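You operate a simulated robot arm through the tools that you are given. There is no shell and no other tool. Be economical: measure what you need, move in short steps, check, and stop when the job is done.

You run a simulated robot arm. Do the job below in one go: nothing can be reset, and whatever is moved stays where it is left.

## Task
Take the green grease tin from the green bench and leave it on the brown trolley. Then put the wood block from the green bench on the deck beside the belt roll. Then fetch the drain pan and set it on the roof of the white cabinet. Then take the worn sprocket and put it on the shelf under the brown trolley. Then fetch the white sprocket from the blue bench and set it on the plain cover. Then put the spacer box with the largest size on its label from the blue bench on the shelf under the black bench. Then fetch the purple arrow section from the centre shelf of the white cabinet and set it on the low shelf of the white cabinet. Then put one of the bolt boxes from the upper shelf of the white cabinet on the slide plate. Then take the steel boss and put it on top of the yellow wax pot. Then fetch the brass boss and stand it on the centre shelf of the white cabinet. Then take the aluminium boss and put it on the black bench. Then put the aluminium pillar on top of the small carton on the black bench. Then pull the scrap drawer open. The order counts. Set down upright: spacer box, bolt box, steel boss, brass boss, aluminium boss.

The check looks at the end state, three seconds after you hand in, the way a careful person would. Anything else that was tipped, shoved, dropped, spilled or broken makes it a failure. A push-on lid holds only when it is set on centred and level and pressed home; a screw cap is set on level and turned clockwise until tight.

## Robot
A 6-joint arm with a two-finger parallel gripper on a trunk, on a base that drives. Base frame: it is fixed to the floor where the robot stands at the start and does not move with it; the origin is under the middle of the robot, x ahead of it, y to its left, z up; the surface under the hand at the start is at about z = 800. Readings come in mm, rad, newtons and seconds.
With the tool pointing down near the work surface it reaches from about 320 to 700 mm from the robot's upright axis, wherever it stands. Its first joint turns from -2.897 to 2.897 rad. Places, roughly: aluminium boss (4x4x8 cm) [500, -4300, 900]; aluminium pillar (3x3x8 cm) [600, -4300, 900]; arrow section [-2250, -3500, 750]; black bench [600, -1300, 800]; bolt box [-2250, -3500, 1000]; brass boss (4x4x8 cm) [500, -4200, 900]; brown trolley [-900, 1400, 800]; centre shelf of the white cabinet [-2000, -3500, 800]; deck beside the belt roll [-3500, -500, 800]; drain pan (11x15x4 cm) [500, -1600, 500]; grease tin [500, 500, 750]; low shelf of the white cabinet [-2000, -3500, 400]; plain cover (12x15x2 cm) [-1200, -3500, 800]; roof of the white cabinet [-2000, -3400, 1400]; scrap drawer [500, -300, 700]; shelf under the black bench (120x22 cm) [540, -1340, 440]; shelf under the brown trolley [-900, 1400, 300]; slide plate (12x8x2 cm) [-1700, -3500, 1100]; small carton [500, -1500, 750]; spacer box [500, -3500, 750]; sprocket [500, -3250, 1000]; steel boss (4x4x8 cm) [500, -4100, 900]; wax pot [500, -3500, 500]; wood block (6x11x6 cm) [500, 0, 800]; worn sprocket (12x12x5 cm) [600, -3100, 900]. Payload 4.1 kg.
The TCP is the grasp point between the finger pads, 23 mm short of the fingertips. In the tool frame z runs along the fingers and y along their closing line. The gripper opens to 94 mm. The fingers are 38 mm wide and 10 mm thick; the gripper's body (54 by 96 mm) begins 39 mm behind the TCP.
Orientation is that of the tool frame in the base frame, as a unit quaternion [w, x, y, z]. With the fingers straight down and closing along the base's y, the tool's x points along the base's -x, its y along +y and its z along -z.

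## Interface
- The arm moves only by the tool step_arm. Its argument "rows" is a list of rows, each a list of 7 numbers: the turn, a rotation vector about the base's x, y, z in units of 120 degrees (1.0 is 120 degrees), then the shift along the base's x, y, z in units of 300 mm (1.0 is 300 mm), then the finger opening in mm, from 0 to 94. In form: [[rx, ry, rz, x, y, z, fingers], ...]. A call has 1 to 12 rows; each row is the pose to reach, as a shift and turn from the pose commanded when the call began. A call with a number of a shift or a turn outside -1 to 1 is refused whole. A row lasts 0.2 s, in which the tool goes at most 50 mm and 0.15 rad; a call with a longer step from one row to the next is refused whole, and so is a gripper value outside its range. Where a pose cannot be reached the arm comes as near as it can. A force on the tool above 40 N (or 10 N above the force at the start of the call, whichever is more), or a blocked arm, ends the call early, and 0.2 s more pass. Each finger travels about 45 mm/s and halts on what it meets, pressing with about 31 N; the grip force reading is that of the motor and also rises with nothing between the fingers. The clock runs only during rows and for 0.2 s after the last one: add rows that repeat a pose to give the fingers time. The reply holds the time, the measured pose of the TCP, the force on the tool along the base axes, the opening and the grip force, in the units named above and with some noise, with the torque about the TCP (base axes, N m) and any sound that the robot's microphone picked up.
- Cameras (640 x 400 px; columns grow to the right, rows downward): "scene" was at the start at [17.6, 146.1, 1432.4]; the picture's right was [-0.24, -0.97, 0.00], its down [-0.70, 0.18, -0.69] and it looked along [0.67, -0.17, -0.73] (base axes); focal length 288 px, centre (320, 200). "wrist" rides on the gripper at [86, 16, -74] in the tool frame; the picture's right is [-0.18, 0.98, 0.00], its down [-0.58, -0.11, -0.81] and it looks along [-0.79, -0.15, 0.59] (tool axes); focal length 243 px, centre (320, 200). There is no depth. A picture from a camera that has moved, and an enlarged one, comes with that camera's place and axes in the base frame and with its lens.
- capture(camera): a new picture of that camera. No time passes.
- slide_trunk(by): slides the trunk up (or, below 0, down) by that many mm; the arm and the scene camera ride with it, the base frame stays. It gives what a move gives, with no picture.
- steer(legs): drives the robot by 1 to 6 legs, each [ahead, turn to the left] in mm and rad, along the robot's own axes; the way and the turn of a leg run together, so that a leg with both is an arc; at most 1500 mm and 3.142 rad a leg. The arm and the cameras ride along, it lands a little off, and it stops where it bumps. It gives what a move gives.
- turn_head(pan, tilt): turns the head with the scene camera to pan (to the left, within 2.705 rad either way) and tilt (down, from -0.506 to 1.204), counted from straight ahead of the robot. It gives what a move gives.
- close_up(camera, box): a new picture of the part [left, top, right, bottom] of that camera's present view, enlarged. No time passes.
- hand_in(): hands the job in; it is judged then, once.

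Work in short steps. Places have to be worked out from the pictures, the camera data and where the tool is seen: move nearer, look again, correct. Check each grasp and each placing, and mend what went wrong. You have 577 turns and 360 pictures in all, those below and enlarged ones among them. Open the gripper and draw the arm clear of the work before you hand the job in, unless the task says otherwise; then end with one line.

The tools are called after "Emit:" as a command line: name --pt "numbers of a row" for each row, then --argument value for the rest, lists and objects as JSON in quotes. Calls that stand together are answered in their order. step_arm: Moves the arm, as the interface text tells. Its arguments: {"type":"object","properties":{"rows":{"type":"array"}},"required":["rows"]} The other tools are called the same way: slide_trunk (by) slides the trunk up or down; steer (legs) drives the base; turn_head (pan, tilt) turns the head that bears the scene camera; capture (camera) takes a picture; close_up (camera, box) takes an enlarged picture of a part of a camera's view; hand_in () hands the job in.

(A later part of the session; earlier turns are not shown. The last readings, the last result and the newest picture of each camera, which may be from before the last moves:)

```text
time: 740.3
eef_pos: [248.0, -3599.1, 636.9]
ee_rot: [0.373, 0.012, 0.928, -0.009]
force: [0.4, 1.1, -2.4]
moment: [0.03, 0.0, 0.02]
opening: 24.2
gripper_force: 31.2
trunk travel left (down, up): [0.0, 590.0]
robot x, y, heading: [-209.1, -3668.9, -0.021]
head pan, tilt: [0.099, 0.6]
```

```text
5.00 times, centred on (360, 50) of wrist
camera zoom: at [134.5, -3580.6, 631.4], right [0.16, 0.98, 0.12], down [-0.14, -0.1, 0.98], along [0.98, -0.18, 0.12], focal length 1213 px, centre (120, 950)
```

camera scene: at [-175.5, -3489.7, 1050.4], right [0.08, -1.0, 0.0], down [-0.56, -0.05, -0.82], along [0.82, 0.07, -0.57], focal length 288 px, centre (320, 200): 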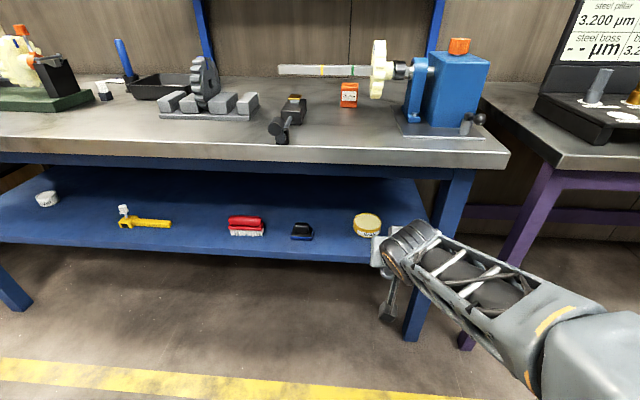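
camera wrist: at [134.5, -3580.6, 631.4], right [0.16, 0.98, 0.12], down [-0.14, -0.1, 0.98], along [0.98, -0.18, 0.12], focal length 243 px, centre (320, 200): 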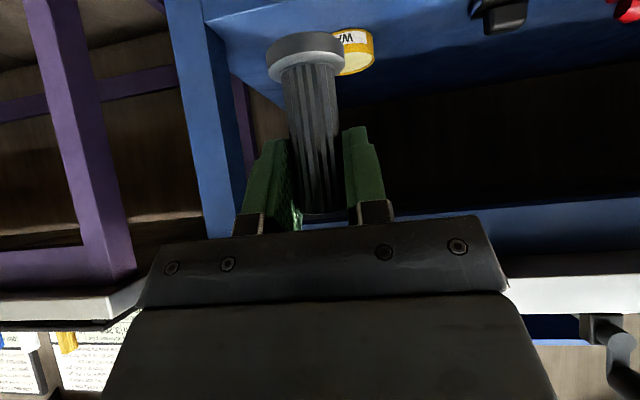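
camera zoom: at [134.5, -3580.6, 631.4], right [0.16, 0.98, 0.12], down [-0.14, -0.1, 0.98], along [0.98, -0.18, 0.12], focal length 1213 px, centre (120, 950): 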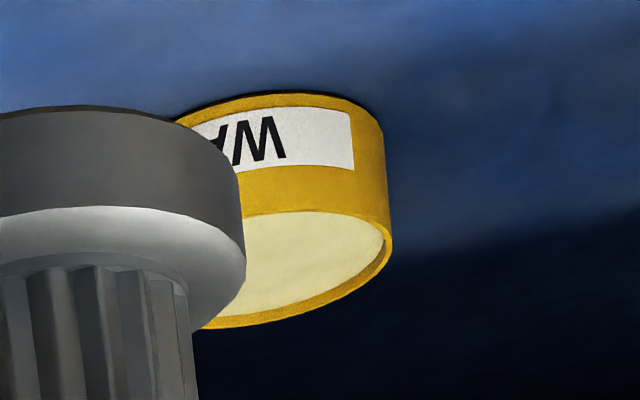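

The open wax pot is centred at [576, -3589] with its top at z 459. Reaching under the bench works best with the arm stretched, so I lower, align and stand at x about -150.

Emit:
step_arm --pt "0 0 0 0.03 0 -0.1 15" --pt "0 0 0 0.06 0 -0.2 15" --pt "0 0 0 0.1 0 -0.3 15" --pt "0 0 0 0.12 0 -0.34 15"

Emit:
steer --legs '[[0, 0.02], [58, 0]]'

Emit:
step_arm --pt "0 0 0 0.15 0 0 15" --pt "0 0 0 0.3 0 0 15" --pt "0 0 0 0.42 0 0 15"

Emit:
capture --camera "wrist"

Emit:
capture --camera "scene"

```text
time: 741.3
eef_pos: [284.9, -3600.4, 533.9]
ee_rot: [0.374, 0.012, 0.927, -0.008]
force: [0.5, -0.3, -3.8]
moment: [-0.02, 0.02, -0.01]
opening: 24.4
gripper_force: 31.1
trunk travel left (down, up): [0.0, 590.0]
robot x, y, heading: [-203.3, -3664.8, -0.021]
head pan, tilt: [0.099, 0.6]
```

```text
time: 742.6
eef_pos: [342.7, -3589.7, 533.8]
ee_rot: [0.374, 0.002, 0.927, -0.005]
force: [0.4, -0.2, -2.9]
moment: [0.04, 0.02, -0.01]
opening: 24.4
gripper_force: 31.3
trunk travel left (down, up): [0.0, 590.0]
robot x, y, heading: [-149.7, -3665.3, -0.002]
head pan, tilt: [0.099, 0.6]
```

```text
time: 743.4
eef_pos: [468.3, -3591.1, 533.8]
ee_rot: [0.374, 0.002, 0.927, -0.005]
force: [0.7, 1.1, -3.3]
moment: [0.06, -0.01, -0.02]
opening: 24.1
gripper_force: 31.2
trunk travel left (down, up): [0.0, 590.0]
robot x, y, heading: [-148.8, -3659.4, 0.005]
head pan, tilt: [0.099, 0.6]
```

```text
101 pictures are left
camera wrist: at [354.5, -3573.9, 528.5], right [0.14, 0.98, 0.12], down [-0.14, -0.1, 0.98], along [0.98, -0.16, 0.12], focal length 243 px, centre (320, 200)
```

wrist: 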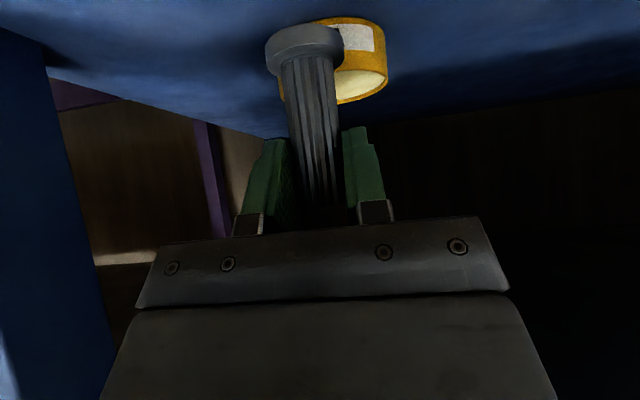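

```text
100 pictures are left
camera scene: at [-120.8, -3489.0, 1050.4], right [0.1, -0.99, 0.0], down [-0.56, -0.06, -0.83], along [0.82, 0.08, -0.56], focal length 288 px, centre (320, 200)
```

scene: 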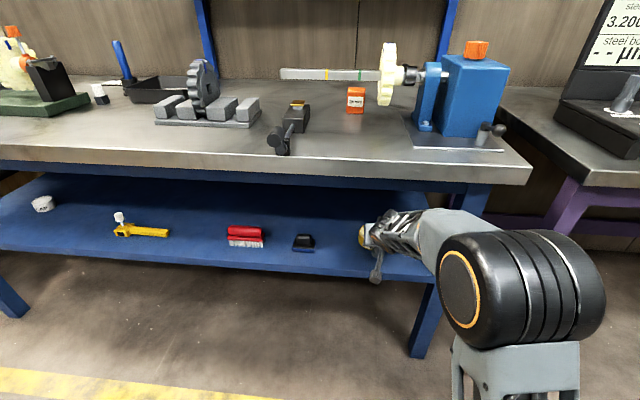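

The boss has slid about 15 mm down in the grip, so its bottom is now some 66 mm below the TCP. I raise 5 mm and extend over the pot in modest steps, watching for contact with the bench rail.

Emit:
step_arm --pt "0 0 0 0.05 0.005 0.015 15" --pt "0 0 0 0.12 0.01 0.018 15" --pt "0 0 0 0.19 0.015 0.018 15" --pt "0 0 0 0.26 0.015 0.018 15"

Emit:
capture --camera "wrist"

```text
time: 744.4
eef_pos: [547.1, -3586.8, 538.4]
ee_rot: [0.374, 0.002, 0.927, -0.004]
force: [-0.3, -0.1, -2.7]
moment: [-0.05, 0.03, 0.02]
opening: 23.9
gripper_force: 31.0
trunk travel left (down, up): [0.0, 590.0]
robot x, y, heading: [-147.6, -3660.1, 0.003]
head pan, tilt: [0.099, 0.6]
```

```text
99 pictures are left
camera wrist: at [433.1, -3569.3, 533.2], right [0.14, 0.98, 0.12], down [-0.14, -0.1, 0.98], along [0.98, -0.16, 0.12], focal length 243 px, centre (320, 200)
```

wrist: 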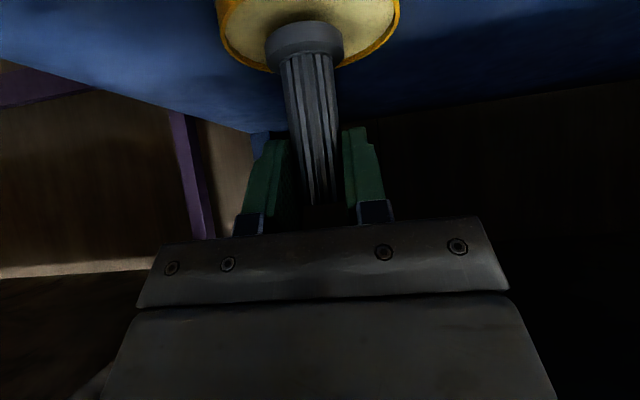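

Clear so far. The pot's centre is at about [568, -3586]; I move the last 19 mm and lower to contact.

Emit:
step_arm --pt "0 0 0 0.04 0 0 15" --pt "0 0 0 0.063 0 0 15" --pt "0 0 0 0.063 0 -0.013 15" --pt "0 0 0 0.063 0 -0.023 15"

Emit:
capture --camera "wrist"

```text
time: 745.4
eef_pos: [565.4, -3586.3, 532.8]
ee_rot: [0.374, 0.003, 0.927, -0.004]
force: [-0.6, -1.1, -2.7]
moment: [-0.03, 0.04, -0.01]
opening: 23.7
gripper_force: 31.5
trunk travel left (down, up): [0.0, 590.0]
robot x, y, heading: [-149.2, -3662.3, -0.003]
head pan, tilt: [0.099, 0.6]
```

```text
98 pictures are left
camera wrist: at [450.9, -3568.8, 527.0], right [0.14, 0.98, 0.12], down [-0.14, -0.1, 0.98], along [0.98, -0.16, 0.12], focal length 243 px, centre (320, 200)
```

wrist: 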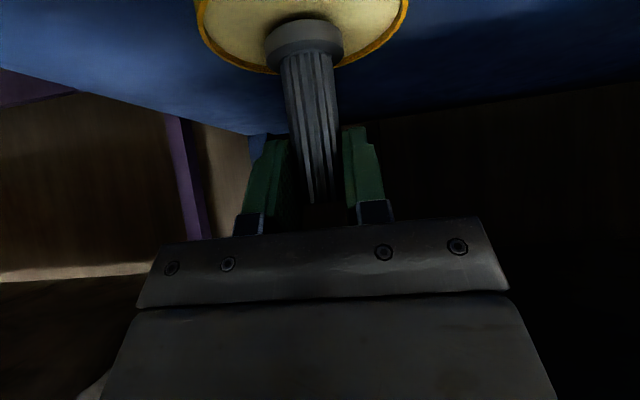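

Emit:
step_arm --pt "0 0 0 0.003 0 -0.008 15" --pt "0 0 0 0.003 0 -0.016 15" --pt "0 0 0 0.003 0 -0.024 15"

Emit:
step_arm --pt "0 0 0 0 0 -0.006 15" --pt "0 0 0 0 0 -0.012 15"

```text
time: 746.2
eef_pos: [566.1, -3585.7, 526.0]
ee_rot: [0.375, 0.002, 0.927, -0.004]
force: [-0.7, 0.7, -0.2]
moment: [0.1, 0.02, -0.01]
opening: 23.8
gripper_force: 31.4
trunk travel left (down, up): [0.0, 590.0]
robot x, y, heading: [-150.2, -3664.1, 0.0]
head pan, tilt: [0.099, 0.6]
```

```text
time: 746.8
eef_pos: [566.4, -3585.2, 526.0]
ee_rot: [0.378, 0.003, 0.926, -0.004]
force: [1.1, -0.3, 19.1]
moment: [0.18, 0.11, -0.1]
opening: 23.8
gripper_force: 30.2
trunk travel left (down, up): [0.0, 590.0]
robot x, y, heading: [-149.3, -3665.5, -0.003]
head pan, tilt: [0.099, 0.6]
```

Contact with the wax. I open gently and withdraw along the tool axis, then check.

Emit:
step_arm --pt "0 0 0 0 0 0.006 15" --pt "0 0 0 0 0 0.006 30" --pt "0 0 0 0 0 0.006 44" --pt "0 0 0 0 0 0.006 56" --pt "0 0 0 -0.04 0 0.02 56" --pt "0 0 0 -0.12 0 0.03 56" --pt "0 0 0 -0.25 0 0.03 56"

Emit:
capture --camera "wrist"

```text
time: 748.4
eef_pos: [489.3, -3585.3, 529.5]
ee_rot: [0.373, 0.002, 0.928, -0.004]
force: [-0.2, -1.1, -0.1]
moment: [0.0, -0.01, -0.01]
opening: 56.2
gripper_force: 0.0
trunk travel left (down, up): [0.0, 590.0]
robot x, y, heading: [-145.5, -3663.5, 0.003]
head pan, tilt: [0.099, 0.6]
```

```text
97 pictures are left
camera wrist: at [375.2, -3568.7, 524.7], right [0.14, 0.98, 0.12], down [-0.14, -0.1, 0.98], along [0.98, -0.16, 0.12], focal length 243 px, centre (320, 200)
```

wrist: 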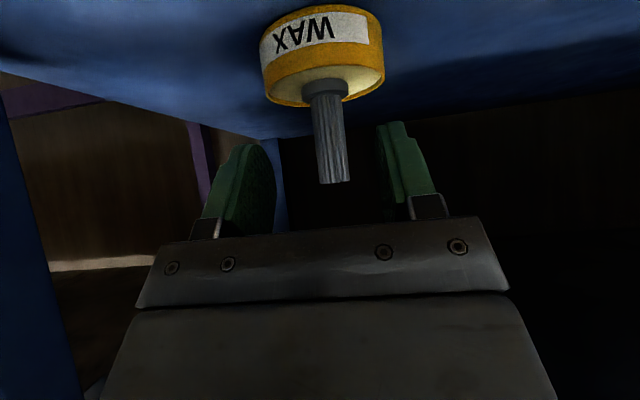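

The steel boss stands on the wax pot. I withdraw the arm, raise, and go back for the brass boss.

Emit:
step_arm --pt "0 0 0 -0.15 0 0 60" --pt "0 0 0 -0.3 0 0 60" --pt "0 0 0 -0.45 0 0.05 60" --pt "0 0 0 -0.55 0 0.1 60"

Emit:
slide_trunk --by 400

Emit:
steer --legs '[[0, -1.571], [570, 0], [0, 1.571]]'

```text
time: 749.4
eef_pos: [322.7, -3585.6, 559.6]
ee_rot: [0.374, 0.003, 0.927, -0.006]
force: [0.4, 0.4, -0.4]
moment: [0.03, -0.04, 0.01]
opening: 60.0
gripper_force: 0.0
trunk travel left (down, up): [0.0, 590.0]
robot x, y, heading: [-151.9, -3663.8, 0.001]
head pan, tilt: [0.099, 0.6]
```

```text
time: 753.2
eef_pos: [323.9, -3586.9, 960.1]
ee_rot: [0.374, 0.003, 0.927, -0.004]
force: [-0.3, -0.3, 1.4]
moment: [0.01, 0.0, 0.0]
opening: 60.0
gripper_force: 0.0
trunk travel left (down, up): [-400.0, 190.0]
robot x, y, heading: [-146.3, -3664.9, 0.0]
head pan, tilt: [0.099, 0.6]
```

```text
time: 764.2
eef_pos: [320.5, -4163.7, 959.3]
ee_rot: [0.373, 0.005, 0.928, -0.006]
force: [0.0, 0.2, 0.8]
moment: [0.01, 0.0, 0.04]
opening: 59.9
gripper_force: 0.1
trunk travel left (down, up): [-400.0, 190.0]
robot x, y, heading: [-151.3, -4238.6, -0.006]
head pan, tilt: [0.099, 0.6]
```

For the brass boss I will grip low with a vertical tool, since the steel one crept in the grip. I turn the tool down and move above the brass boss at about [484, -4193].

Emit:
step_arm --pt "0 0.065 0 0 0 0.05 60" --pt "0 0.13 0 0 0 0.1 60" --pt "0 0.195 0 0 0 0.15 60" --pt "0 0.26 0 0 0 0.2 60" --pt "0 0.32 0 0 0 0.2 60" --pt "0 0.365 0 0 0 0.2 60"

Emit:
steer --legs '[[110, 0]]'

Emit:
capture --camera "wrist"

```text
time: 765.6
eef_pos: [320.0, -4164.8, 1021.2]
ee_rot: [0.0, 0.002, 1.0, -0.007]
force: [0.3, 0.5, -0.3]
moment: [0.01, 0.02, -0.02]
opening: 60.1
gripper_force: 0.0
out of reach, approached as far as the arm can: row 1
trunk travel left (down, up): [-400.0, 190.0]
robot x, y, heading: [-154.1, -4237.2, -0.006]
head pan, tilt: [0.099, 0.6]
```

```text
time: 766.8
eef_pos: [428.3, -4164.9, 1019.9]
ee_rot: [0.0, 0.003, 1.0, -0.008]
force: [-0.8, -0.8, 0.5]
moment: [0.03, -0.01, -0.01]
opening: 59.9
gripper_force: 0.1
trunk travel left (down, up): [-400.0, 190.0]
robot x, y, heading: [-43.8, -4240.9, -0.005]
head pan, tilt: [0.099, 0.6]
```

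```text
96 pictures are left
camera wrist: at [342.5, -4147.3, 1095.7], right [0.19, 0.98, -0.01], down [0.58, -0.1, 0.81], along [0.79, -0.16, -0.59], focal length 243 px, centre (320, 200)
```

wrist: 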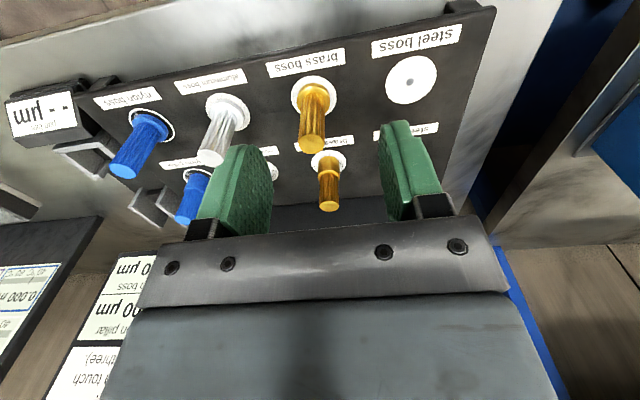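

The brass boss is at [479.5, -4183], top z 930. I lower over it to z 896 and close.

Emit:
step_arm --pt "0 0 0 0.09 -0.03 -0.05 60" --pt "0 0 0 0.171 -0.062 -0.1 60" --pt "0 0 0 0.171 -0.062 -0.22 60" --pt "0 0 0 0.171 -0.062 -0.32 60" --pt "0 0 0 0.171 -0.062 -0.41 60"

Emit:
capture --camera "wrist"

```text
time: 768.0
eef_pos: [480.7, -4183.4, 896.9]
ee_rot: [0.002, 0.004, 1.0, -0.007]
force: [0.5, 0.4, -0.4]
moment: [0.01, -0.03, 0.01]
opening: 60.0
gripper_force: 0.1
trunk travel left (down, up): [-400.0, 190.0]
robot x, y, heading: [-45.9, -4239.0, -0.007]
head pan, tilt: [0.099, 0.6]
```

```text
95 pictures are left
camera wrist: at [393.3, -4166.5, 971.2], right [0.19, 0.98, -0.01], down [0.58, -0.1, 0.81], along [0.79, -0.16, -0.59], focal length 243 px, centre (320, 200)
```

wrist: 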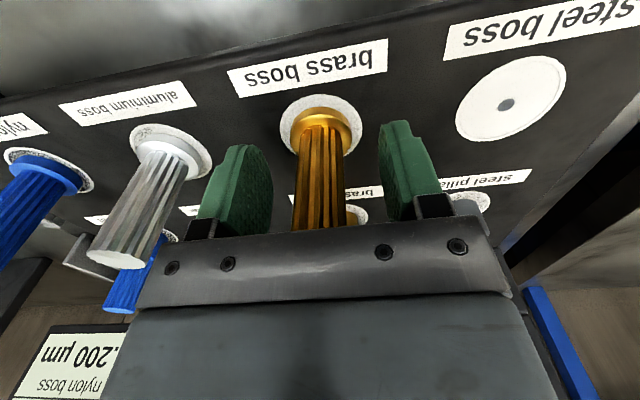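

Emit:
step_arm --pt "0 0 0 0 0 0 45" --pt "0 0 0 0 0 0 30" --pt "0 0 0 0 0 0 15" --pt "0 0 0 0 0 0 15" --pt "0 0 0 0 0 0.03 15" --pt "0 0 0 0 0 0.15 15" --pt "0 0 0 0 0 0.3 15" --pt "0 0 0 -0.1 0 0.42 15" --pt "0 0 0 -0.22 0 0.48 15"

Emit:
capture --camera "wrist"

Emit:
steer --legs '[[-230, 0], [0, -1.9], [700, 0]]'

Emit:
capture --camera "wrist"

```text
time: 770.0
eef_pos: [414.1, -4185.0, 1039.9]
ee_rot: [0.001, 0.004, 1.0, -0.007]
force: [0.3, -0.2, -2.7]
moment: [0.03, 0.02, -0.03]
opening: 24.4
gripper_force: 31.0
trunk travel left (down, up): [-400.0, 190.0]
robot x, y, heading: [-44.7, -4240.9, -0.013]
head pan, tilt: [0.099, 0.6]
```

```text
94 pictures are left
camera wrist: at [327.4, -4167.0, 1115.3], right [0.19, 0.98, -0.01], down [0.58, -0.1, 0.81], along [0.79, -0.16, -0.59], focal length 243 px, centre (320, 200)
```

wrist: 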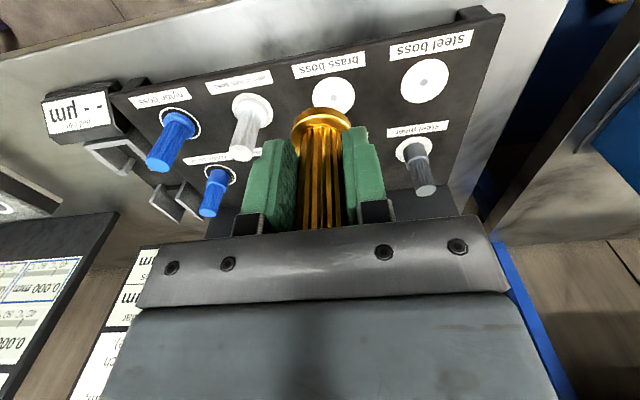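

```text
time: 779.6
eef_pos: [-558.5, -5365.4, 1040.2]
ee_rot: [-0.004, 0.803, 0.597, -0.005]
force: [-0.1, 0.3, -4.6]
moment: [0.04, -0.03, 0.01]
opening: 24.6
gripper_force: 30.6
trunk travel left (down, up): [-400.0, 190.0]
robot x, y, heading: [-484.5, -4913.2, -1.863]
head pan, tilt: [0.099, 0.6]
```

```text
93 pictures are left
camera wrist: at [-515.4, -5287.4, 1114.9], right [0.89, -0.46, -0.01], down [-0.26, -0.53, 0.81], along [-0.38, -0.71, -0.59], focal length 243 px, centre (320, 200)
```

wrist: 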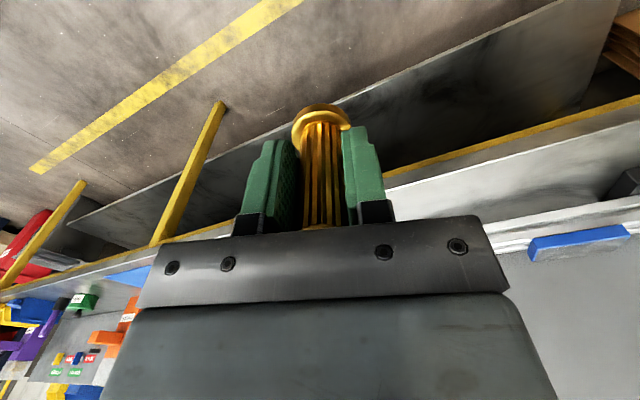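

The boss creeps only slowly now. I drive on to stand before the cabinet.

Emit:
steer --legs '[[0, -1.279], [1480, 0], [0, -1.571], [560, 0]]'

Emit:
slide_trunk --by -100

Emit:
turn_head --pan 0.0 --tilt 0.5

Emit:
capture --camera "scene"

Emit:
capture --camera "wrist"

```text
time: 796.6
eef_pos: [-1936.3, -3877.6, 1039.5]
ee_rot: [0.005, -0.689, 0.725, -0.004]
force: [-0.3, 0.5, -3.6]
moment: [0.0, 0.01, -0.02]
opening: 24.5
gripper_force: 30.9
trunk travel left (down, up): [-400.0, 190.0]
robot x, y, heading: [-1904.4, -4341.1, 1.522]
head pan, tilt: [0.099, 0.6]
```

```text
time: 798.0
eef_pos: [-1936.6, -3877.2, 939.3]
ee_rot: [0.006, -0.689, 0.725, -0.004]
force: [0.0, -0.6, -3.6]
moment: [0.03, -0.01, 0.0]
opening: 24.5
gripper_force: 31.6
trunk travel left (down, up): [-300.0, 290.0]
robot x, y, heading: [-1903.1, -4336.2, 1.52]
head pan, tilt: [0.099, 0.6]
```

```text
time: 798.6
eef_pos: [-1936.7, -3877.2, 939.1]
ee_rot: [0.005, -0.689, 0.725, -0.003]
force: [-0.2, 0.3, -3.4]
moment: [-0.04, 0.03, -0.01]
opening: 24.4
gripper_force: 30.7
trunk travel left (down, up): [-300.0, 290.0]
robot x, y, heading: [-1904.4, -4343.3, 1.519]
head pan, tilt: [0.0, 0.499]
```

```text
92 pictures are left
camera scene: at [-2066.8, -4298.8, 1359.5], right [1.0, -0.05, 0.0], down [-0.02, -0.48, -0.88], along [0.04, 0.88, -0.48], focal length 288 px, centre (320, 200)
```

scene: 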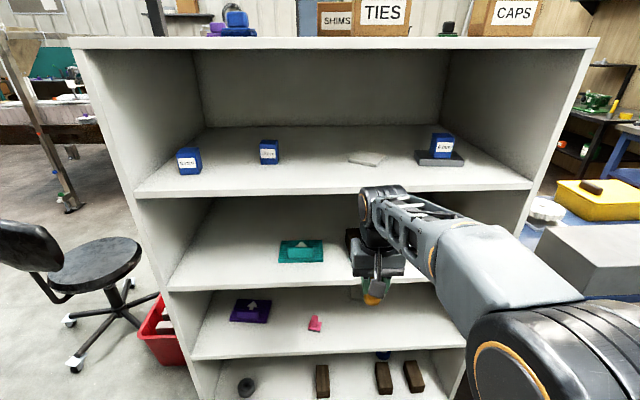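

```text
91 pictures are left
camera wrist: at [-1958.0, -3963.1, 1014.9], right [-0.97, 0.23, -0.01], down [0.13, 0.57, 0.81], along [0.2, 0.78, -0.59], focal length 243 px, centre (320, 200)
```

wrist: 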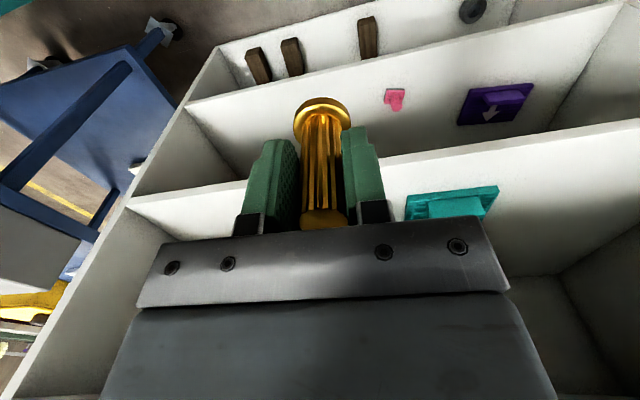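

I lower in front of the shelf, drive closer, and will set the boss just inside the front edge where the upright tool still fits.

Emit:
step_arm --pt "0 0 0 0 0 -0.12 15" --pt "0 0 0 -0.02 0 -0.24 15" --pt "0 0 0 -0.04 0 -0.34 15"

Emit:
steer --legs '[[0, 0.05], [75, 0]]'

Emit:
capture --camera "wrist"

Emit:
capture --camera "scene"

```text
time: 799.4
eef_pos: [-1950.5, -3879.7, 836.9]
ee_rot: [0.005, -0.688, 0.726, -0.004]
force: [0.4, 0.3, -3.8]
moment: [-0.02, 0.01, 0.01]
opening: 24.0
gripper_force: 30.8
trunk travel left (down, up): [-300.0, 290.0]
robot x, y, heading: [-1905.5, -4337.7, 1.524]
head pan, tilt: [0.0, 0.499]
```

```text
time: 800.9
eef_pos: [-1971.9, -3805.7, 836.9]
ee_rot: [0.006, -0.706, 0.708, -0.004]
force: [0.6, -0.6, -3.6]
moment: [-0.05, 0.04, 0.02]
opening: 24.0
gripper_force: 31.2
trunk travel left (down, up): [-300.0, 290.0]
robot x, y, heading: [-1906.3, -4261.0, 1.569]
head pan, tilt: [0.0, 0.499]
```

```text
90 pictures are left
camera wrist: at [-1990.0, -3892.1, 912.5], right [-0.98, 0.19, -0.01], down [0.1, 0.58, 0.81], along [0.16, 0.79, -0.59], focal length 243 px, centre (320, 200)
```

wrist: 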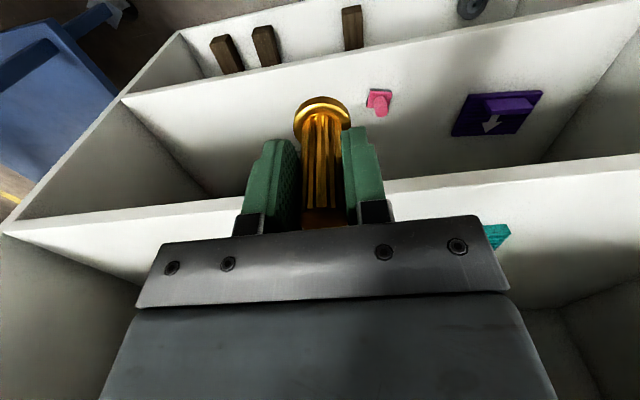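

```text
89 pictures are left
camera scene: at [-2068.4, -4230.7, 1359.5], right [1.0, 0.0, 0.0], down [0.0, -0.48, -0.88], along [0.0, 0.88, -0.48], focal length 288 px, centre (320, 200)
```

scene: 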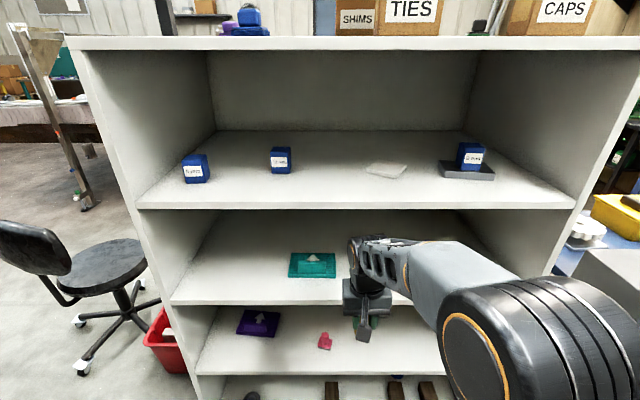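

The upright tool's wrist would hit the shelf above, so the boss must go in at 45°. I set it down first just inside the low shelf (more headroom), then regrip it at 45°.

Emit:
slide_trunk --by -300

Emit:
step_arm --pt "0 0 0 0.02 0 -0.03 15" --pt "0 0 0 0.05 0 -0.045 15"

Emit:
capture --camera "scene"

Emit:
capture --camera "wrist"

```text
time: 803.9
eef_pos: [-1972.1, -3804.6, 537.0]
ee_rot: [0.005, -0.707, 0.707, -0.004]
force: [0.0, -0.5, -3.1]
moment: [0.0, -0.03, 0.05]
opening: 24.1
gripper_force: 30.9
trunk travel left (down, up): [0.0, 590.0]
robot x, y, heading: [-1903.0, -4259.6, 1.572]
head pan, tilt: [0.0, 0.499]
```

```text
time: 804.5
eef_pos: [-1957.3, -3805.8, 523.4]
ee_rot: [0.005, -0.707, 0.708, -0.005]
force: [-0.5, 0.0, -3.6]
moment: [-0.03, 0.0, 0.02]
opening: 24.1
gripper_force: 31.6
trunk travel left (down, up): [0.0, 590.0]
robot x, y, heading: [-1906.8, -4259.3, 1.567]
head pan, tilt: [0.0, 0.499]
```

```text
88 pictures are left
camera scene: at [-2068.4, -4230.6, 1059.5], right [1.0, 0.0, 0.0], down [0.0, -0.48, -0.88], along [0.0, 0.88, -0.48], focal length 288 px, centre (320, 200)
```

scene: 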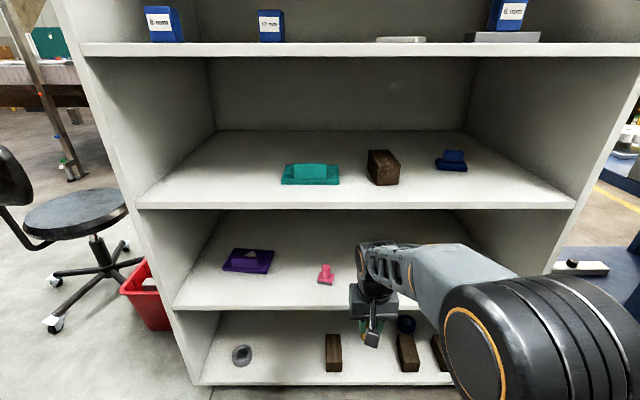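

```text
87 pictures are left
camera wrist: at [-1974.7, -3892.3, 599.0], right [-0.98, 0.19, -0.01], down [0.1, 0.58, 0.81], along [0.16, 0.79, -0.59], focal length 243 px, centre (320, 200)
```

wrist: 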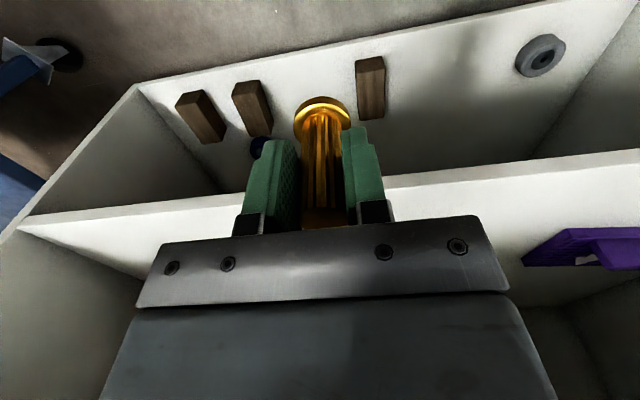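

Clearances are about 10 mm above and 7 mm below. I slide in and set it down.

Emit:
step_arm --pt "0 0 0 0 0.13 0 15" --pt "0 0 0 0 0.28 0 15" --pt "0 0 0 0 0.43 0 15"

Emit:
step_arm --pt "0 0 0 0 0 -0.01 15" --pt "0 0 0 0 0 -0.02 15" --pt "0 0 0 0 0 -0.028 15"

Emit:
capture --camera "wrist"

```text
time: 805.3
eef_pos: [-1956.0, -3677.3, 518.7]
ee_rot: [0.005, -0.707, 0.708, -0.007]
force: [-0.5, -0.2, -3.2]
moment: [-0.04, 0.0, 0.02]
opening: 23.9
gripper_force: 30.4
trunk travel left (down, up): [0.0, 590.0]
robot x, y, heading: [-1904.5, -4259.2, 1.566]
head pan, tilt: [0.0, 0.499]
```

```text
time: 806.1
eef_pos: [-1957.2, -3676.0, 515.0]
ee_rot: [0.005, -0.707, 0.707, -0.003]
force: [0.1, 0.5, -3.7]
moment: [-0.04, 0.02, 0.0]
opening: 23.8
gripper_force: 30.7
trunk travel left (down, up): [0.0, 590.0]
robot x, y, heading: [-1900.8, -4258.6, 1.562]
head pan, tilt: [0.0, 0.499]
```

```text
86 pictures are left
camera wrist: at [-1974.2, -3762.4, 590.7], right [-0.98, 0.19, -0.01], down [0.1, 0.58, 0.81], along [0.16, 0.79, -0.59], focal length 243 px, centre (320, 200)
```

wrist: 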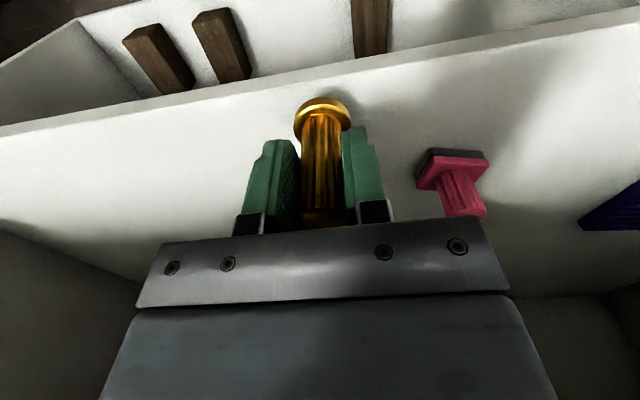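

Emit:
step_arm --pt "0 0 0 0 0 -0.008 15" --pt "0 0 0 0 0 -0.016 15" --pt "0 0 0 0 0 -0.024 15"

Emit:
step_arm --pt "0 0 0 0 0 -0.008 15" --pt "0 0 0 0 0 -0.016 15" --pt "0 0 0 0 0 -0.024 15"

```text
time: 806.9
eef_pos: [-1956.9, -3677.0, 507.3]
ee_rot: [0.005, -0.707, 0.707, -0.004]
force: [-0.3, -0.3, -3.3]
moment: [-0.04, -0.05, 0.02]
opening: 24.0
gripper_force: 30.6
trunk travel left (down, up): [0.0, 590.0]
robot x, y, heading: [-1902.9, -4261.1, 1.573]
head pan, tilt: [0.0, 0.499]
```

```text
time: 807.7
eef_pos: [-1956.5, -3675.9, 501.1]
ee_rot: [0.006, -0.707, 0.708, -0.004]
force: [-0.5, -0.4, -3.8]
moment: [-0.04, -0.02, 0.01]
opening: 23.9
gripper_force: 31.3
trunk travel left (down, up): [0.0, 590.0]
robot x, y, heading: [-1902.7, -4260.9, 1.568]
head pan, tilt: [0.0, 0.499]
```

Emit:
step_arm --pt "0 0 0 0 0 -0.008 15" --pt "0 0 0 0 0 -0.016 15"

Emit:
step_arm --pt "0 0 0 0 0 -0.008 15" --pt "0 0 0 0 0 -0.016 15"

```text
time: 808.3
eef_pos: [-1957.5, -3676.8, 497.0]
ee_rot: [0.006, -0.706, 0.708, -0.004]
force: [0.4, -1.8, 6.4]
moment: [-0.03, 0.14, 0.02]
opening: 23.8
gripper_force: 31.0
trunk travel left (down, up): [0.0, 590.0]
robot x, y, heading: [-1901.4, -4260.0, 1.572]
head pan, tilt: [0.0, 0.499]
```

```text
time: 808.9
eef_pos: [-1958.7, -3675.4, 493.9]
ee_rot: [0.009, -0.706, 0.708, -0.002]
force: [0.3, 3.1, 21.9]
moment: [0.27, 0.38, -0.05]
opening: 23.4
gripper_force: 31.1
trunk travel left (down, up): [0.0, 590.0]
robot x, y, heading: [-1900.4, -4261.3, 1.571]
head pan, tilt: [0.0, 0.499]
```

Contact. I release, back out, tilt to 45° and regrip.

Emit:
step_arm --pt "0 0 0 0 0 0.01 30" --pt "0 0 0 0 0 0.01 45" --pt "0 0 0 0 0 0.01 56" --pt "0 0 0 0 -0.12 0.015 56" --pt "0 0 0 0 -0.27 0.02 56" --pt "0 0 0 0 -0.42 0.02 56" --pt "0 0 0 0 -0.5 0.02 56"

Emit:
step_arm --pt "0.065 0 0 0 0 0.04 60" --pt "0.13 0 0 0 0 0.08 60" --pt "0.195 0 0 0 0 0.1 60" --pt "0.26 0 0 0 0 0.1 60" --pt "0.32 0 0 0 0 0.1 60" --pt "0.375 0 0 0 0 0.1 60"

Emit:
capture --camera "wrist"

```text
time: 810.5
eef_pos: [-1959.0, -3826.9, 495.8]
ee_rot: [0.006, -0.706, 0.708, -0.004]
force: [0.1, 0.2, -0.1]
moment: [-0.01, 0.01, 0.02]
opening: 55.8
gripper_force: 0.1
trunk travel left (down, up): [0.0, 590.0]
robot x, y, heading: [-1901.2, -4262.9, 1.571]
head pan, tilt: [0.0, 0.499]
```

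```text
time: 811.9
eef_pos: [-1956.3, -3826.2, 527.0]
ee_rot: [0.261, -0.657, 0.663, 0.246]
force: [-0.2, 1.2, 0.8]
moment: [-0.05, 0.0, 0.03]
opening: 59.8
gripper_force: 0.1
out of reach, approached as far as the arm can: row 6
trunk travel left (down, up): [0.0, 590.0]
robot x, y, heading: [-1901.2, -4262.6, 1.573]
head pan, tilt: [0.0, 0.499]
```

```text
85 pictures are left
camera wrist: at [-1974.8, -3940.3, 525.2], right [-0.98, 0.16, 0.11], down [0.09, -0.11, 0.99], along [0.17, 0.98, 0.09], focal length 243 px, centre (320, 200)
```

wrist: 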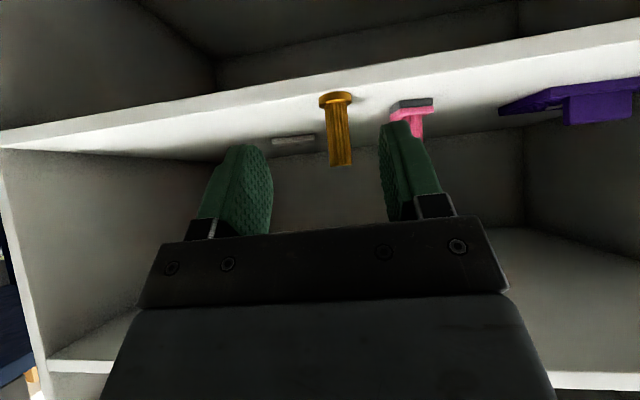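

The boss stands upright. I reach in at 45° and grip it.

Emit:
step_arm --pt "0 0 0 -0.005 0.14 0 60" --pt "0 0 0 -0.005 0.28 -0.02 60" --pt "0 0 0 -0.005 0.4 -0.05 60" --pt "0 0 0 -0.005 0.487 -0.073 60"

Emit:
capture --camera "wrist"

```text
time: 812.9
eef_pos: [-1961.3, -3681.2, 506.1]
ee_rot: [0.262, -0.656, 0.665, 0.244]
force: [-0.2, 1.3, 0.3]
moment: [0.01, 0.01, 0.02]
opening: 60.1
gripper_force: 0.0
trunk travel left (down, up): [0.0, 590.0]
robot x, y, heading: [-1901.7, -4261.1, 1.567]
head pan, tilt: [0.0, 0.499]
```

```text
84 pictures are left
camera wrist: at [-1979.0, -3794.1, 503.6], right [-0.98, 0.16, 0.11], down [0.09, -0.11, 0.99], along [0.17, 0.98, 0.09], focal length 243 px, centre (320, 200)
```

wrist: 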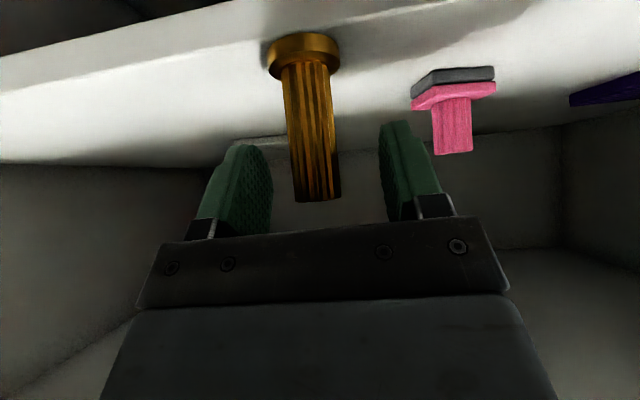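

Emit:
step_arm --pt "0 0 0 0.009 0.005 -0.003 50" --pt "0 0 0 0.009 0.005 -0.003 38" --pt "0 0 0 0.009 0.005 -0.003 28" --pt "0 0 0 0.009 0.005 -0.003 15" --pt "0 0 0 0.009 0.005 -0.003 15" --pt "0 0 0 0.009 0.005 0.03 15" --pt "0 0 0 0.009 0.005 0.08 15" --pt "0 0 0 0.009 -0.1 0.12 15" --pt "0 0 0 0.009 -0.25 0.12 15" --pt "0 0 0 0.009 -0.4 0.12 15" --pt "0 0 0 0.009 -0.5 0.12 15"

Emit:
slide_trunk --by 300

Emit:
capture --camera "wrist"

```text
time: 815.3
eef_pos: [-1956.7, -3830.7, 539.7]
ee_rot: [0.263, -0.656, 0.665, 0.244]
force: [0.1, 0.9, -3.3]
moment: [-0.04, 0.0, 0.0]
opening: 23.8
gripper_force: 31.0
trunk travel left (down, up): [0.0, 590.0]
robot x, y, heading: [-1900.8, -4260.3, 1.571]
head pan, tilt: [0.0, 0.499]
```

```text
time: 818.3
eef_pos: [-1956.3, -3830.8, 840.7]
ee_rot: [0.263, -0.655, 0.665, 0.244]
force: [0.5, -0.2, -3.8]
moment: [-0.07, -0.01, -0.01]
opening: 23.6
gripper_force: 31.3
trunk travel left (down, up): [-300.0, 290.0]
robot x, y, heading: [-1897.1, -4262.2, 1.567]
head pan, tilt: [0.0, 0.499]
```

```text
83 pictures are left
camera wrist: at [-1974.6, -3944.4, 838.7], right [-0.98, 0.16, 0.1], down [0.09, -0.11, 0.99], along [0.17, 0.98, 0.09], focal length 243 px, centre (320, 200)
```

wrist: 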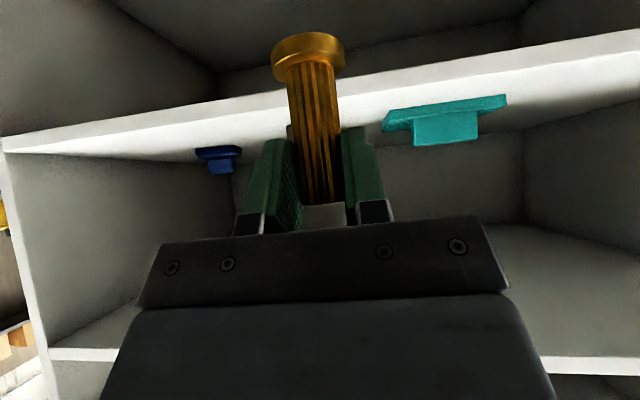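

It hangs upright, bottom about 15 mm above the centre shelf's level. I move it in and lower it to contact.

Emit:
step_arm --pt "0 0 0 0 0.16 0 15" --pt "0 0 0 0 0.32 0 15" --pt "0 0 0 0 0.46 0 15" --pt "0 0 0 0 0.55 0 15" --pt "0 0 0 0 0.55 -0.015 15" --pt "0 0 0 0 0.55 -0.03 15"

Emit:
step_arm --pt "0 0 0 0 0 -0.008 15" --pt "0 0 0 0 0 -0.016 15"

Emit:
capture --camera "wrist"

```text
time: 819.7
eef_pos: [-1955.8, -3666.1, 830.4]
ee_rot: [0.262, -0.656, 0.664, 0.245]
force: [-0.2, -0.3, -3.7]
moment: [-0.02, -0.01, 0.0]
opening: 23.7
gripper_force: 31.1
trunk travel left (down, up): [-300.0, 290.0]
robot x, y, heading: [-1905.4, -4260.6, 1.567]
head pan, tilt: [0.0, 0.499]
```

```text
time: 820.3
eef_pos: [-1955.8, -3665.6, 824.7]
ee_rot: [0.262, -0.656, 0.664, 0.245]
force: [-0.3, -0.2, -2.9]
moment: [0.01, -0.01, 0.02]
opening: 23.2
gripper_force: 31.1
trunk travel left (down, up): [-300.0, 290.0]
robot x, y, heading: [-1904.2, -4262.6, 1.569]
head pan, tilt: [0.0, 0.499]
```

```text
82 pictures are left
camera wrist: at [-1974.1, -3779.8, 824.5], right [-0.98, 0.16, 0.1], down [0.09, -0.11, 0.99], along [0.17, 0.98, 0.09], focal length 243 px, centre (320, 200)
```

wrist: 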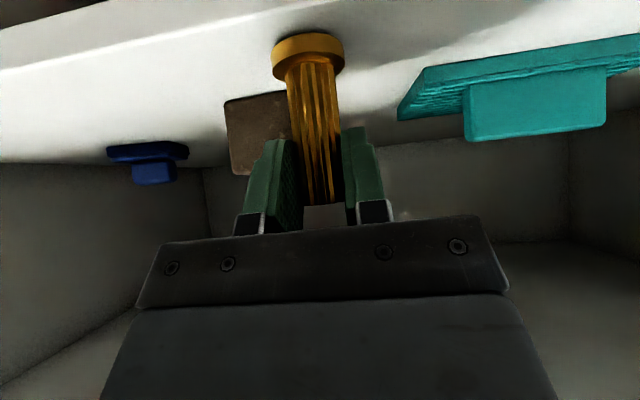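

Emit:
step_arm --pt "0 0 0 0 0 -0.007 15" --pt "0 0 0 0 0 -0.014 15"

Emit:
step_arm --pt "0 0 0 0 0 -0.007 15" --pt "0 0 0 0 0 -0.012 15"

```text
time: 820.9
eef_pos: [-1955.9, -3666.9, 823.8]
ee_rot: [0.262, -0.656, 0.664, 0.245]
force: [0.6, -0.3, 0.3]
moment: [-0.01, 0.03, 0.0]
opening: 23.6
gripper_force: 31.1
trunk travel left (down, up): [-300.0, 290.0]
robot x, y, heading: [-1904.0, -4259.1, 1.572]
head pan, tilt: [0.0, 0.499]
```

```text
time: 821.5
eef_pos: [-1954.6, -3665.9, 824.4]
ee_rot: [0.263, -0.655, 0.664, 0.247]
force: [2.2, -1.7, 21.5]
moment: [0.03, 0.2, 0.04]
opening: 23.9
gripper_force: 31.1
trunk travel left (down, up): [-300.0, 290.0]
robot x, y, heading: [-1903.2, -4259.2, 1.57]
head pan, tilt: [0.0, 0.499]
```

The boss is down on the centre shelf. I ease off, release and withdraw.

Emit:
step_arm --pt "0 0 0 0 0 0.008 15" --pt "0 0 0 0 0 0.008 30" --pt "0 0 0 0 0 0.008 45" --pt "0 0 0 0 0 0.008 56" --pt "0 0 0 0 -0.04 0.02 56" --pt "0 0 0 0 -0.16 0.03 56" --pt "0 0 0 0 -0.3 0.03 56" --pt "0 0 0 0 -0.45 0.06 56"

Emit:
capture --camera "wrist"

```text
time: 823.3
eef_pos: [-1956.7, -3801.1, 836.0]
ee_rot: [0.262, -0.656, 0.665, 0.244]
force: [0.7, 0.2, -0.5]
moment: [-0.01, 0.0, -0.01]
opening: 56.1
gripper_force: 0.1
trunk travel left (down, up): [-300.0, 290.0]
robot x, y, heading: [-1905.0, -4259.4, 1.568]
head pan, tilt: [0.0, 0.499]
```

```text
81 pictures are left
camera wrist: at [-1975.4, -3914.9, 836.0], right [-0.98, 0.16, 0.1], down [0.09, -0.11, 0.99], along [0.17, 0.98, 0.09], focal length 243 px, centre (320, 200)
```

wrist: 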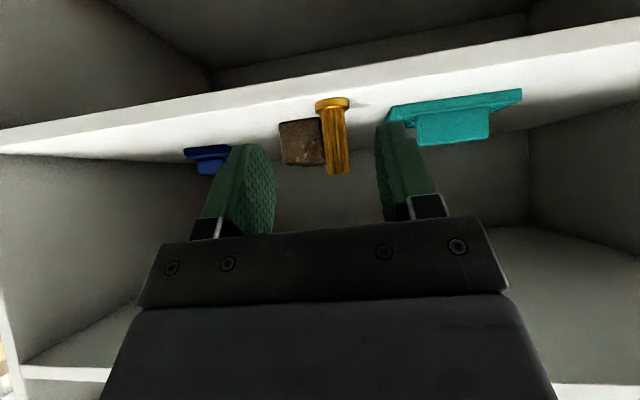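

The brass boss stands on the centre shelf. I restore the tool and return to the purple table for the aluminium boss.

Emit:
step_arm --pt "-0.065 0 0 0 -0.05 0.1 60" --pt "-0.13 0 0 0 -0.1 0.2 60" --pt "-0.195 0 0 0 -0.12 0.3 60" --pt "-0.26 0 0 0 -0.12 0.4 60" --pt "-0.32 0 0 0 -0.12 0.45 60" --pt "-0.35 0 0 0 -0.12 0.45 60"

Emit:
steer --legs '[[-450, 0], [0, -1.662], [1291, 0], [0, 0.975], [739, 0], [0, -0.881]]'

Emit:
slide_trunk --by 100

```text
time: 824.7
eef_pos: [-1956.3, -3837.4, 971.8]
ee_rot: [0.009, -0.706, 0.708, -0.01]
force: [0.7, -0.2, 0.2]
moment: [0.04, 0.0, -0.01]
opening: 59.9
gripper_force: 0.0
trunk travel left (down, up): [-300.0, 290.0]
robot x, y, heading: [-1908.1, -4261.3, 1.568]
head pan, tilt: [0.0, 0.499]
```

```text
time: 846.0
eef_pos: [314.4, -4202.3, 972.1]
ee_rot: [0.0, 0.009, 1.0, -0.015]
force: [0.2, -0.4, 0.8]
moment: [-0.02, -0.02, 0.02]
opening: 60.2
gripper_force: 0.0
trunk travel left (down, up): [-300.0, 290.0]
robot x, y, heading: [-112.7, -4248.4, -0.015]
head pan, tilt: [0.0, 0.499]
```

```text
time: 847.4
eef_pos: [315.1, -4202.8, 1070.5]
ee_rot: [0.0, 0.009, 1.0, -0.014]
force: [-0.1, -0.4, -0.5]
moment: [0.0, 0.0, -0.02]
opening: 60.0
gripper_force: 0.0
trunk travel left (down, up): [-400.0, 190.0]
robot x, y, heading: [-111.6, -4250.8, -0.017]
head pan, tilt: [0.0, 0.499]
```

Emit:
steer --legs '[[65, 0.015]]'

Emit:
step_arm --pt "0 0 0 0.1 -0.1 0 60" --pt "0 0 0 0.2 -0.2 -0.05 60" --pt "0 0 0 0.28 -0.28 -0.1 60"

Emit:
capture --camera "wrist"

```text
time: 848.4
eef_pos: [379.4, -4196.3, 1070.8]
ee_rot: [0.0, 0.002, 1.0, -0.014]
force: [-1.0, 0.9, 0.3]
moment: [-0.01, -0.01, -0.01]
opening: 60.1
gripper_force: 0.1
trunk travel left (down, up): [-400.0, 190.0]
robot x, y, heading: [-44.9, -4252.2, -0.003]
head pan, tilt: [0.0, 0.499]
```

```text
time: 849.2
eef_pos: [462.8, -4282.1, 1041.7]
ee_rot: [0.0, 0.002, 1.0, -0.015]
force: [-0.6, -0.5, 0.3]
moment: [0.02, 0.02, -0.05]
opening: 60.0
gripper_force: 0.1
trunk travel left (down, up): [-400.0, 190.0]
robot x, y, heading: [-45.5, -4253.6, 0.001]
head pan, tilt: [0.0, 0.499]
```

```text
80 pictures are left
camera wrist: at [376.7, -4263.4, 1116.1], right [0.19, 0.98, -0.03], down [0.58, -0.09, 0.81], along [0.79, -0.17, -0.59], focal length 243 px, centre (320, 200)
```

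wrist: 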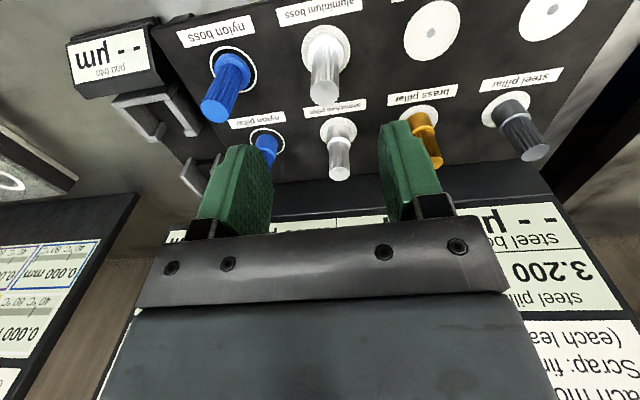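

The aluminium boss is at [482, -4285]. I lower over it, close and lift.

Emit:
step_arm --pt "0 0 0 0.065 -0.012 -0.12 60" --pt "0 0 0 0.065 -0.012 -0.25 60" --pt "0 0 0 0.065 -0.012 -0.38 60" --pt "0 0 0 0.065 -0.012 -0.482 60" --pt "0 0 0 0.065 -0.012 -0.482 45" --pt "0 0 0 0.065 -0.012 -0.482 30" --pt "0 0 0 0.065 -0.012 -0.482 15" --pt "0 0 0 0.065 -0.012 -0.482 15" --pt "0 0 0 0.065 -0.012 -0.44 15" --pt "0 0 0 0.065 -0.012 -0.3 15" --pt "0 0 0 0.065 -0.012 -0.15 15"

Emit:
capture --camera "wrist"

```text
time: 851.6
eef_pos: [481.0, -4287.2, 993.1]
ee_rot: [0.0, 0.002, 1.0, -0.015]
force: [-0.3, -0.3, -1.8]
moment: [0.02, 0.04, 0.03]
opening: 24.3
gripper_force: 31.1
trunk travel left (down, up): [-400.0, 190.0]
robot x, y, heading: [-46.3, -4251.2, 0.0]
head pan, tilt: [0.0, 0.499]
```

```text
79 pictures are left
camera wrist: at [395.0, -4268.5, 1068.9], right [0.19, 0.98, -0.03], down [0.58, -0.09, 0.81], along [0.79, -0.17, -0.59], focal length 243 px, centre (320, 200)
```

wrist: 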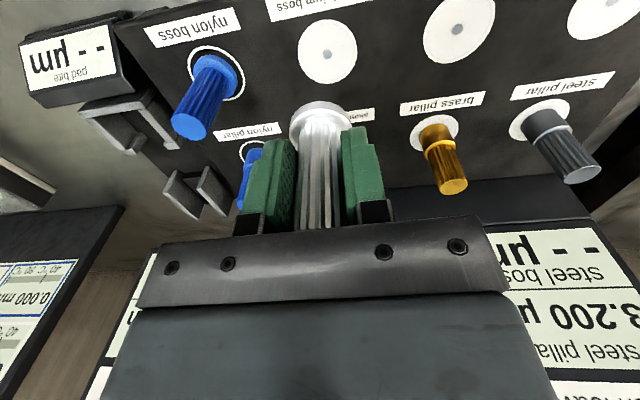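

The aluminium boss is held. I raise and tuck it and drive to the black bench.

Emit:
step_arm --pt "0 0 0 -0.05 0 0.12 15" --pt "0 0 0 -0.15 0.03 0.22 15" --pt "0 0 0 -0.25 0.06 0.3 15"

Emit:
steer --legs '[[-200, 0], [0, 1.571], [1500, 0], [1450, 0], [0, -1.571]]'

Emit:
turn_head --pan 0.0 --tilt 0.7

Emit:
capture --camera "scene"

Emit:
capture --camera "wrist"

```text
time: 852.4
eef_pos: [405.3, -4265.9, 1086.0]
ee_rot: [0.0, 0.002, 1.0, -0.014]
force: [0.0, -0.5, -0.8]
moment: [-0.03, 0.01, -0.02]
opening: 24.2
gripper_force: 31.4
trunk travel left (down, up): [-400.0, 190.0]
robot x, y, heading: [-49.0, -4253.3, 0.001]
head pan, tilt: [0.0, 0.499]
```

```text
time: 875.4
eef_pos: [286.9, -1305.6, 1085.9]
ee_rot: [0.001, 0.004, 1.0, -0.014]
force: [0.2, -0.2, -1.0]
moment: [0.04, -0.03, -0.01]
opening: 23.3
gripper_force: 30.5
trunk travel left (down, up): [-400.0, 190.0]
robot x, y, heading: [-165.2, -1286.5, -0.011]
head pan, tilt: [0.0, 0.499]
```

```text
time: 876.1
eef_pos: [285.4, -1306.4, 1086.8]
ee_rot: [0.0, 0.004, 1.0, -0.015]
force: [-0.4, 0.3, -1.1]
moment: [0.02, -0.01, -0.01]
opening: 23.4
gripper_force: 31.5
trunk travel left (down, up): [-400.0, 190.0]
robot x, y, heading: [-165.6, -1285.4, -0.006]
head pan, tilt: [0.0, 0.7]
```

```text
78 pictures are left
camera scene: at [-138.5, -1122.4, 1441.8], right [-0.01, -1.0, 0.0], down [-0.64, 0.0, -0.77], along [0.77, -0.01, -0.64], focal length 288 px, centre (320, 200)
```

scene: 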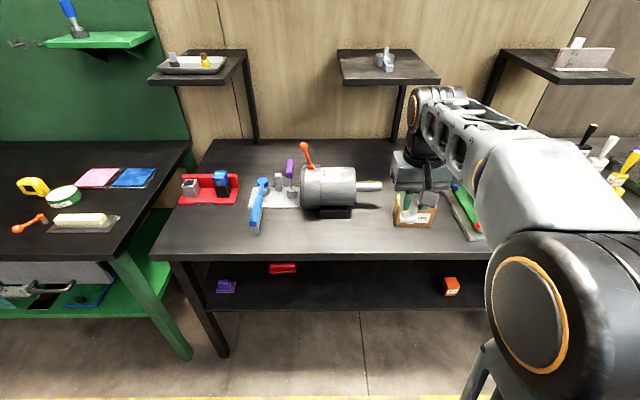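

```text
77 pictures are left
camera wrist: at [200.4, -1287.5, 1161.9], right [0.19, 0.98, -0.03], down [0.58, -0.09, 0.81], along [0.79, -0.17, -0.59], focal length 243 px, centre (320, 200)
```

wrist: 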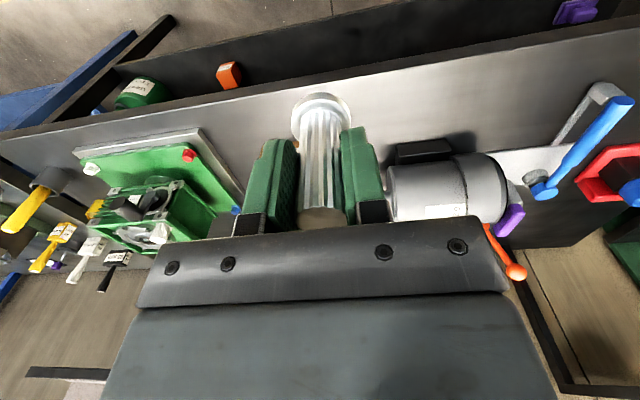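

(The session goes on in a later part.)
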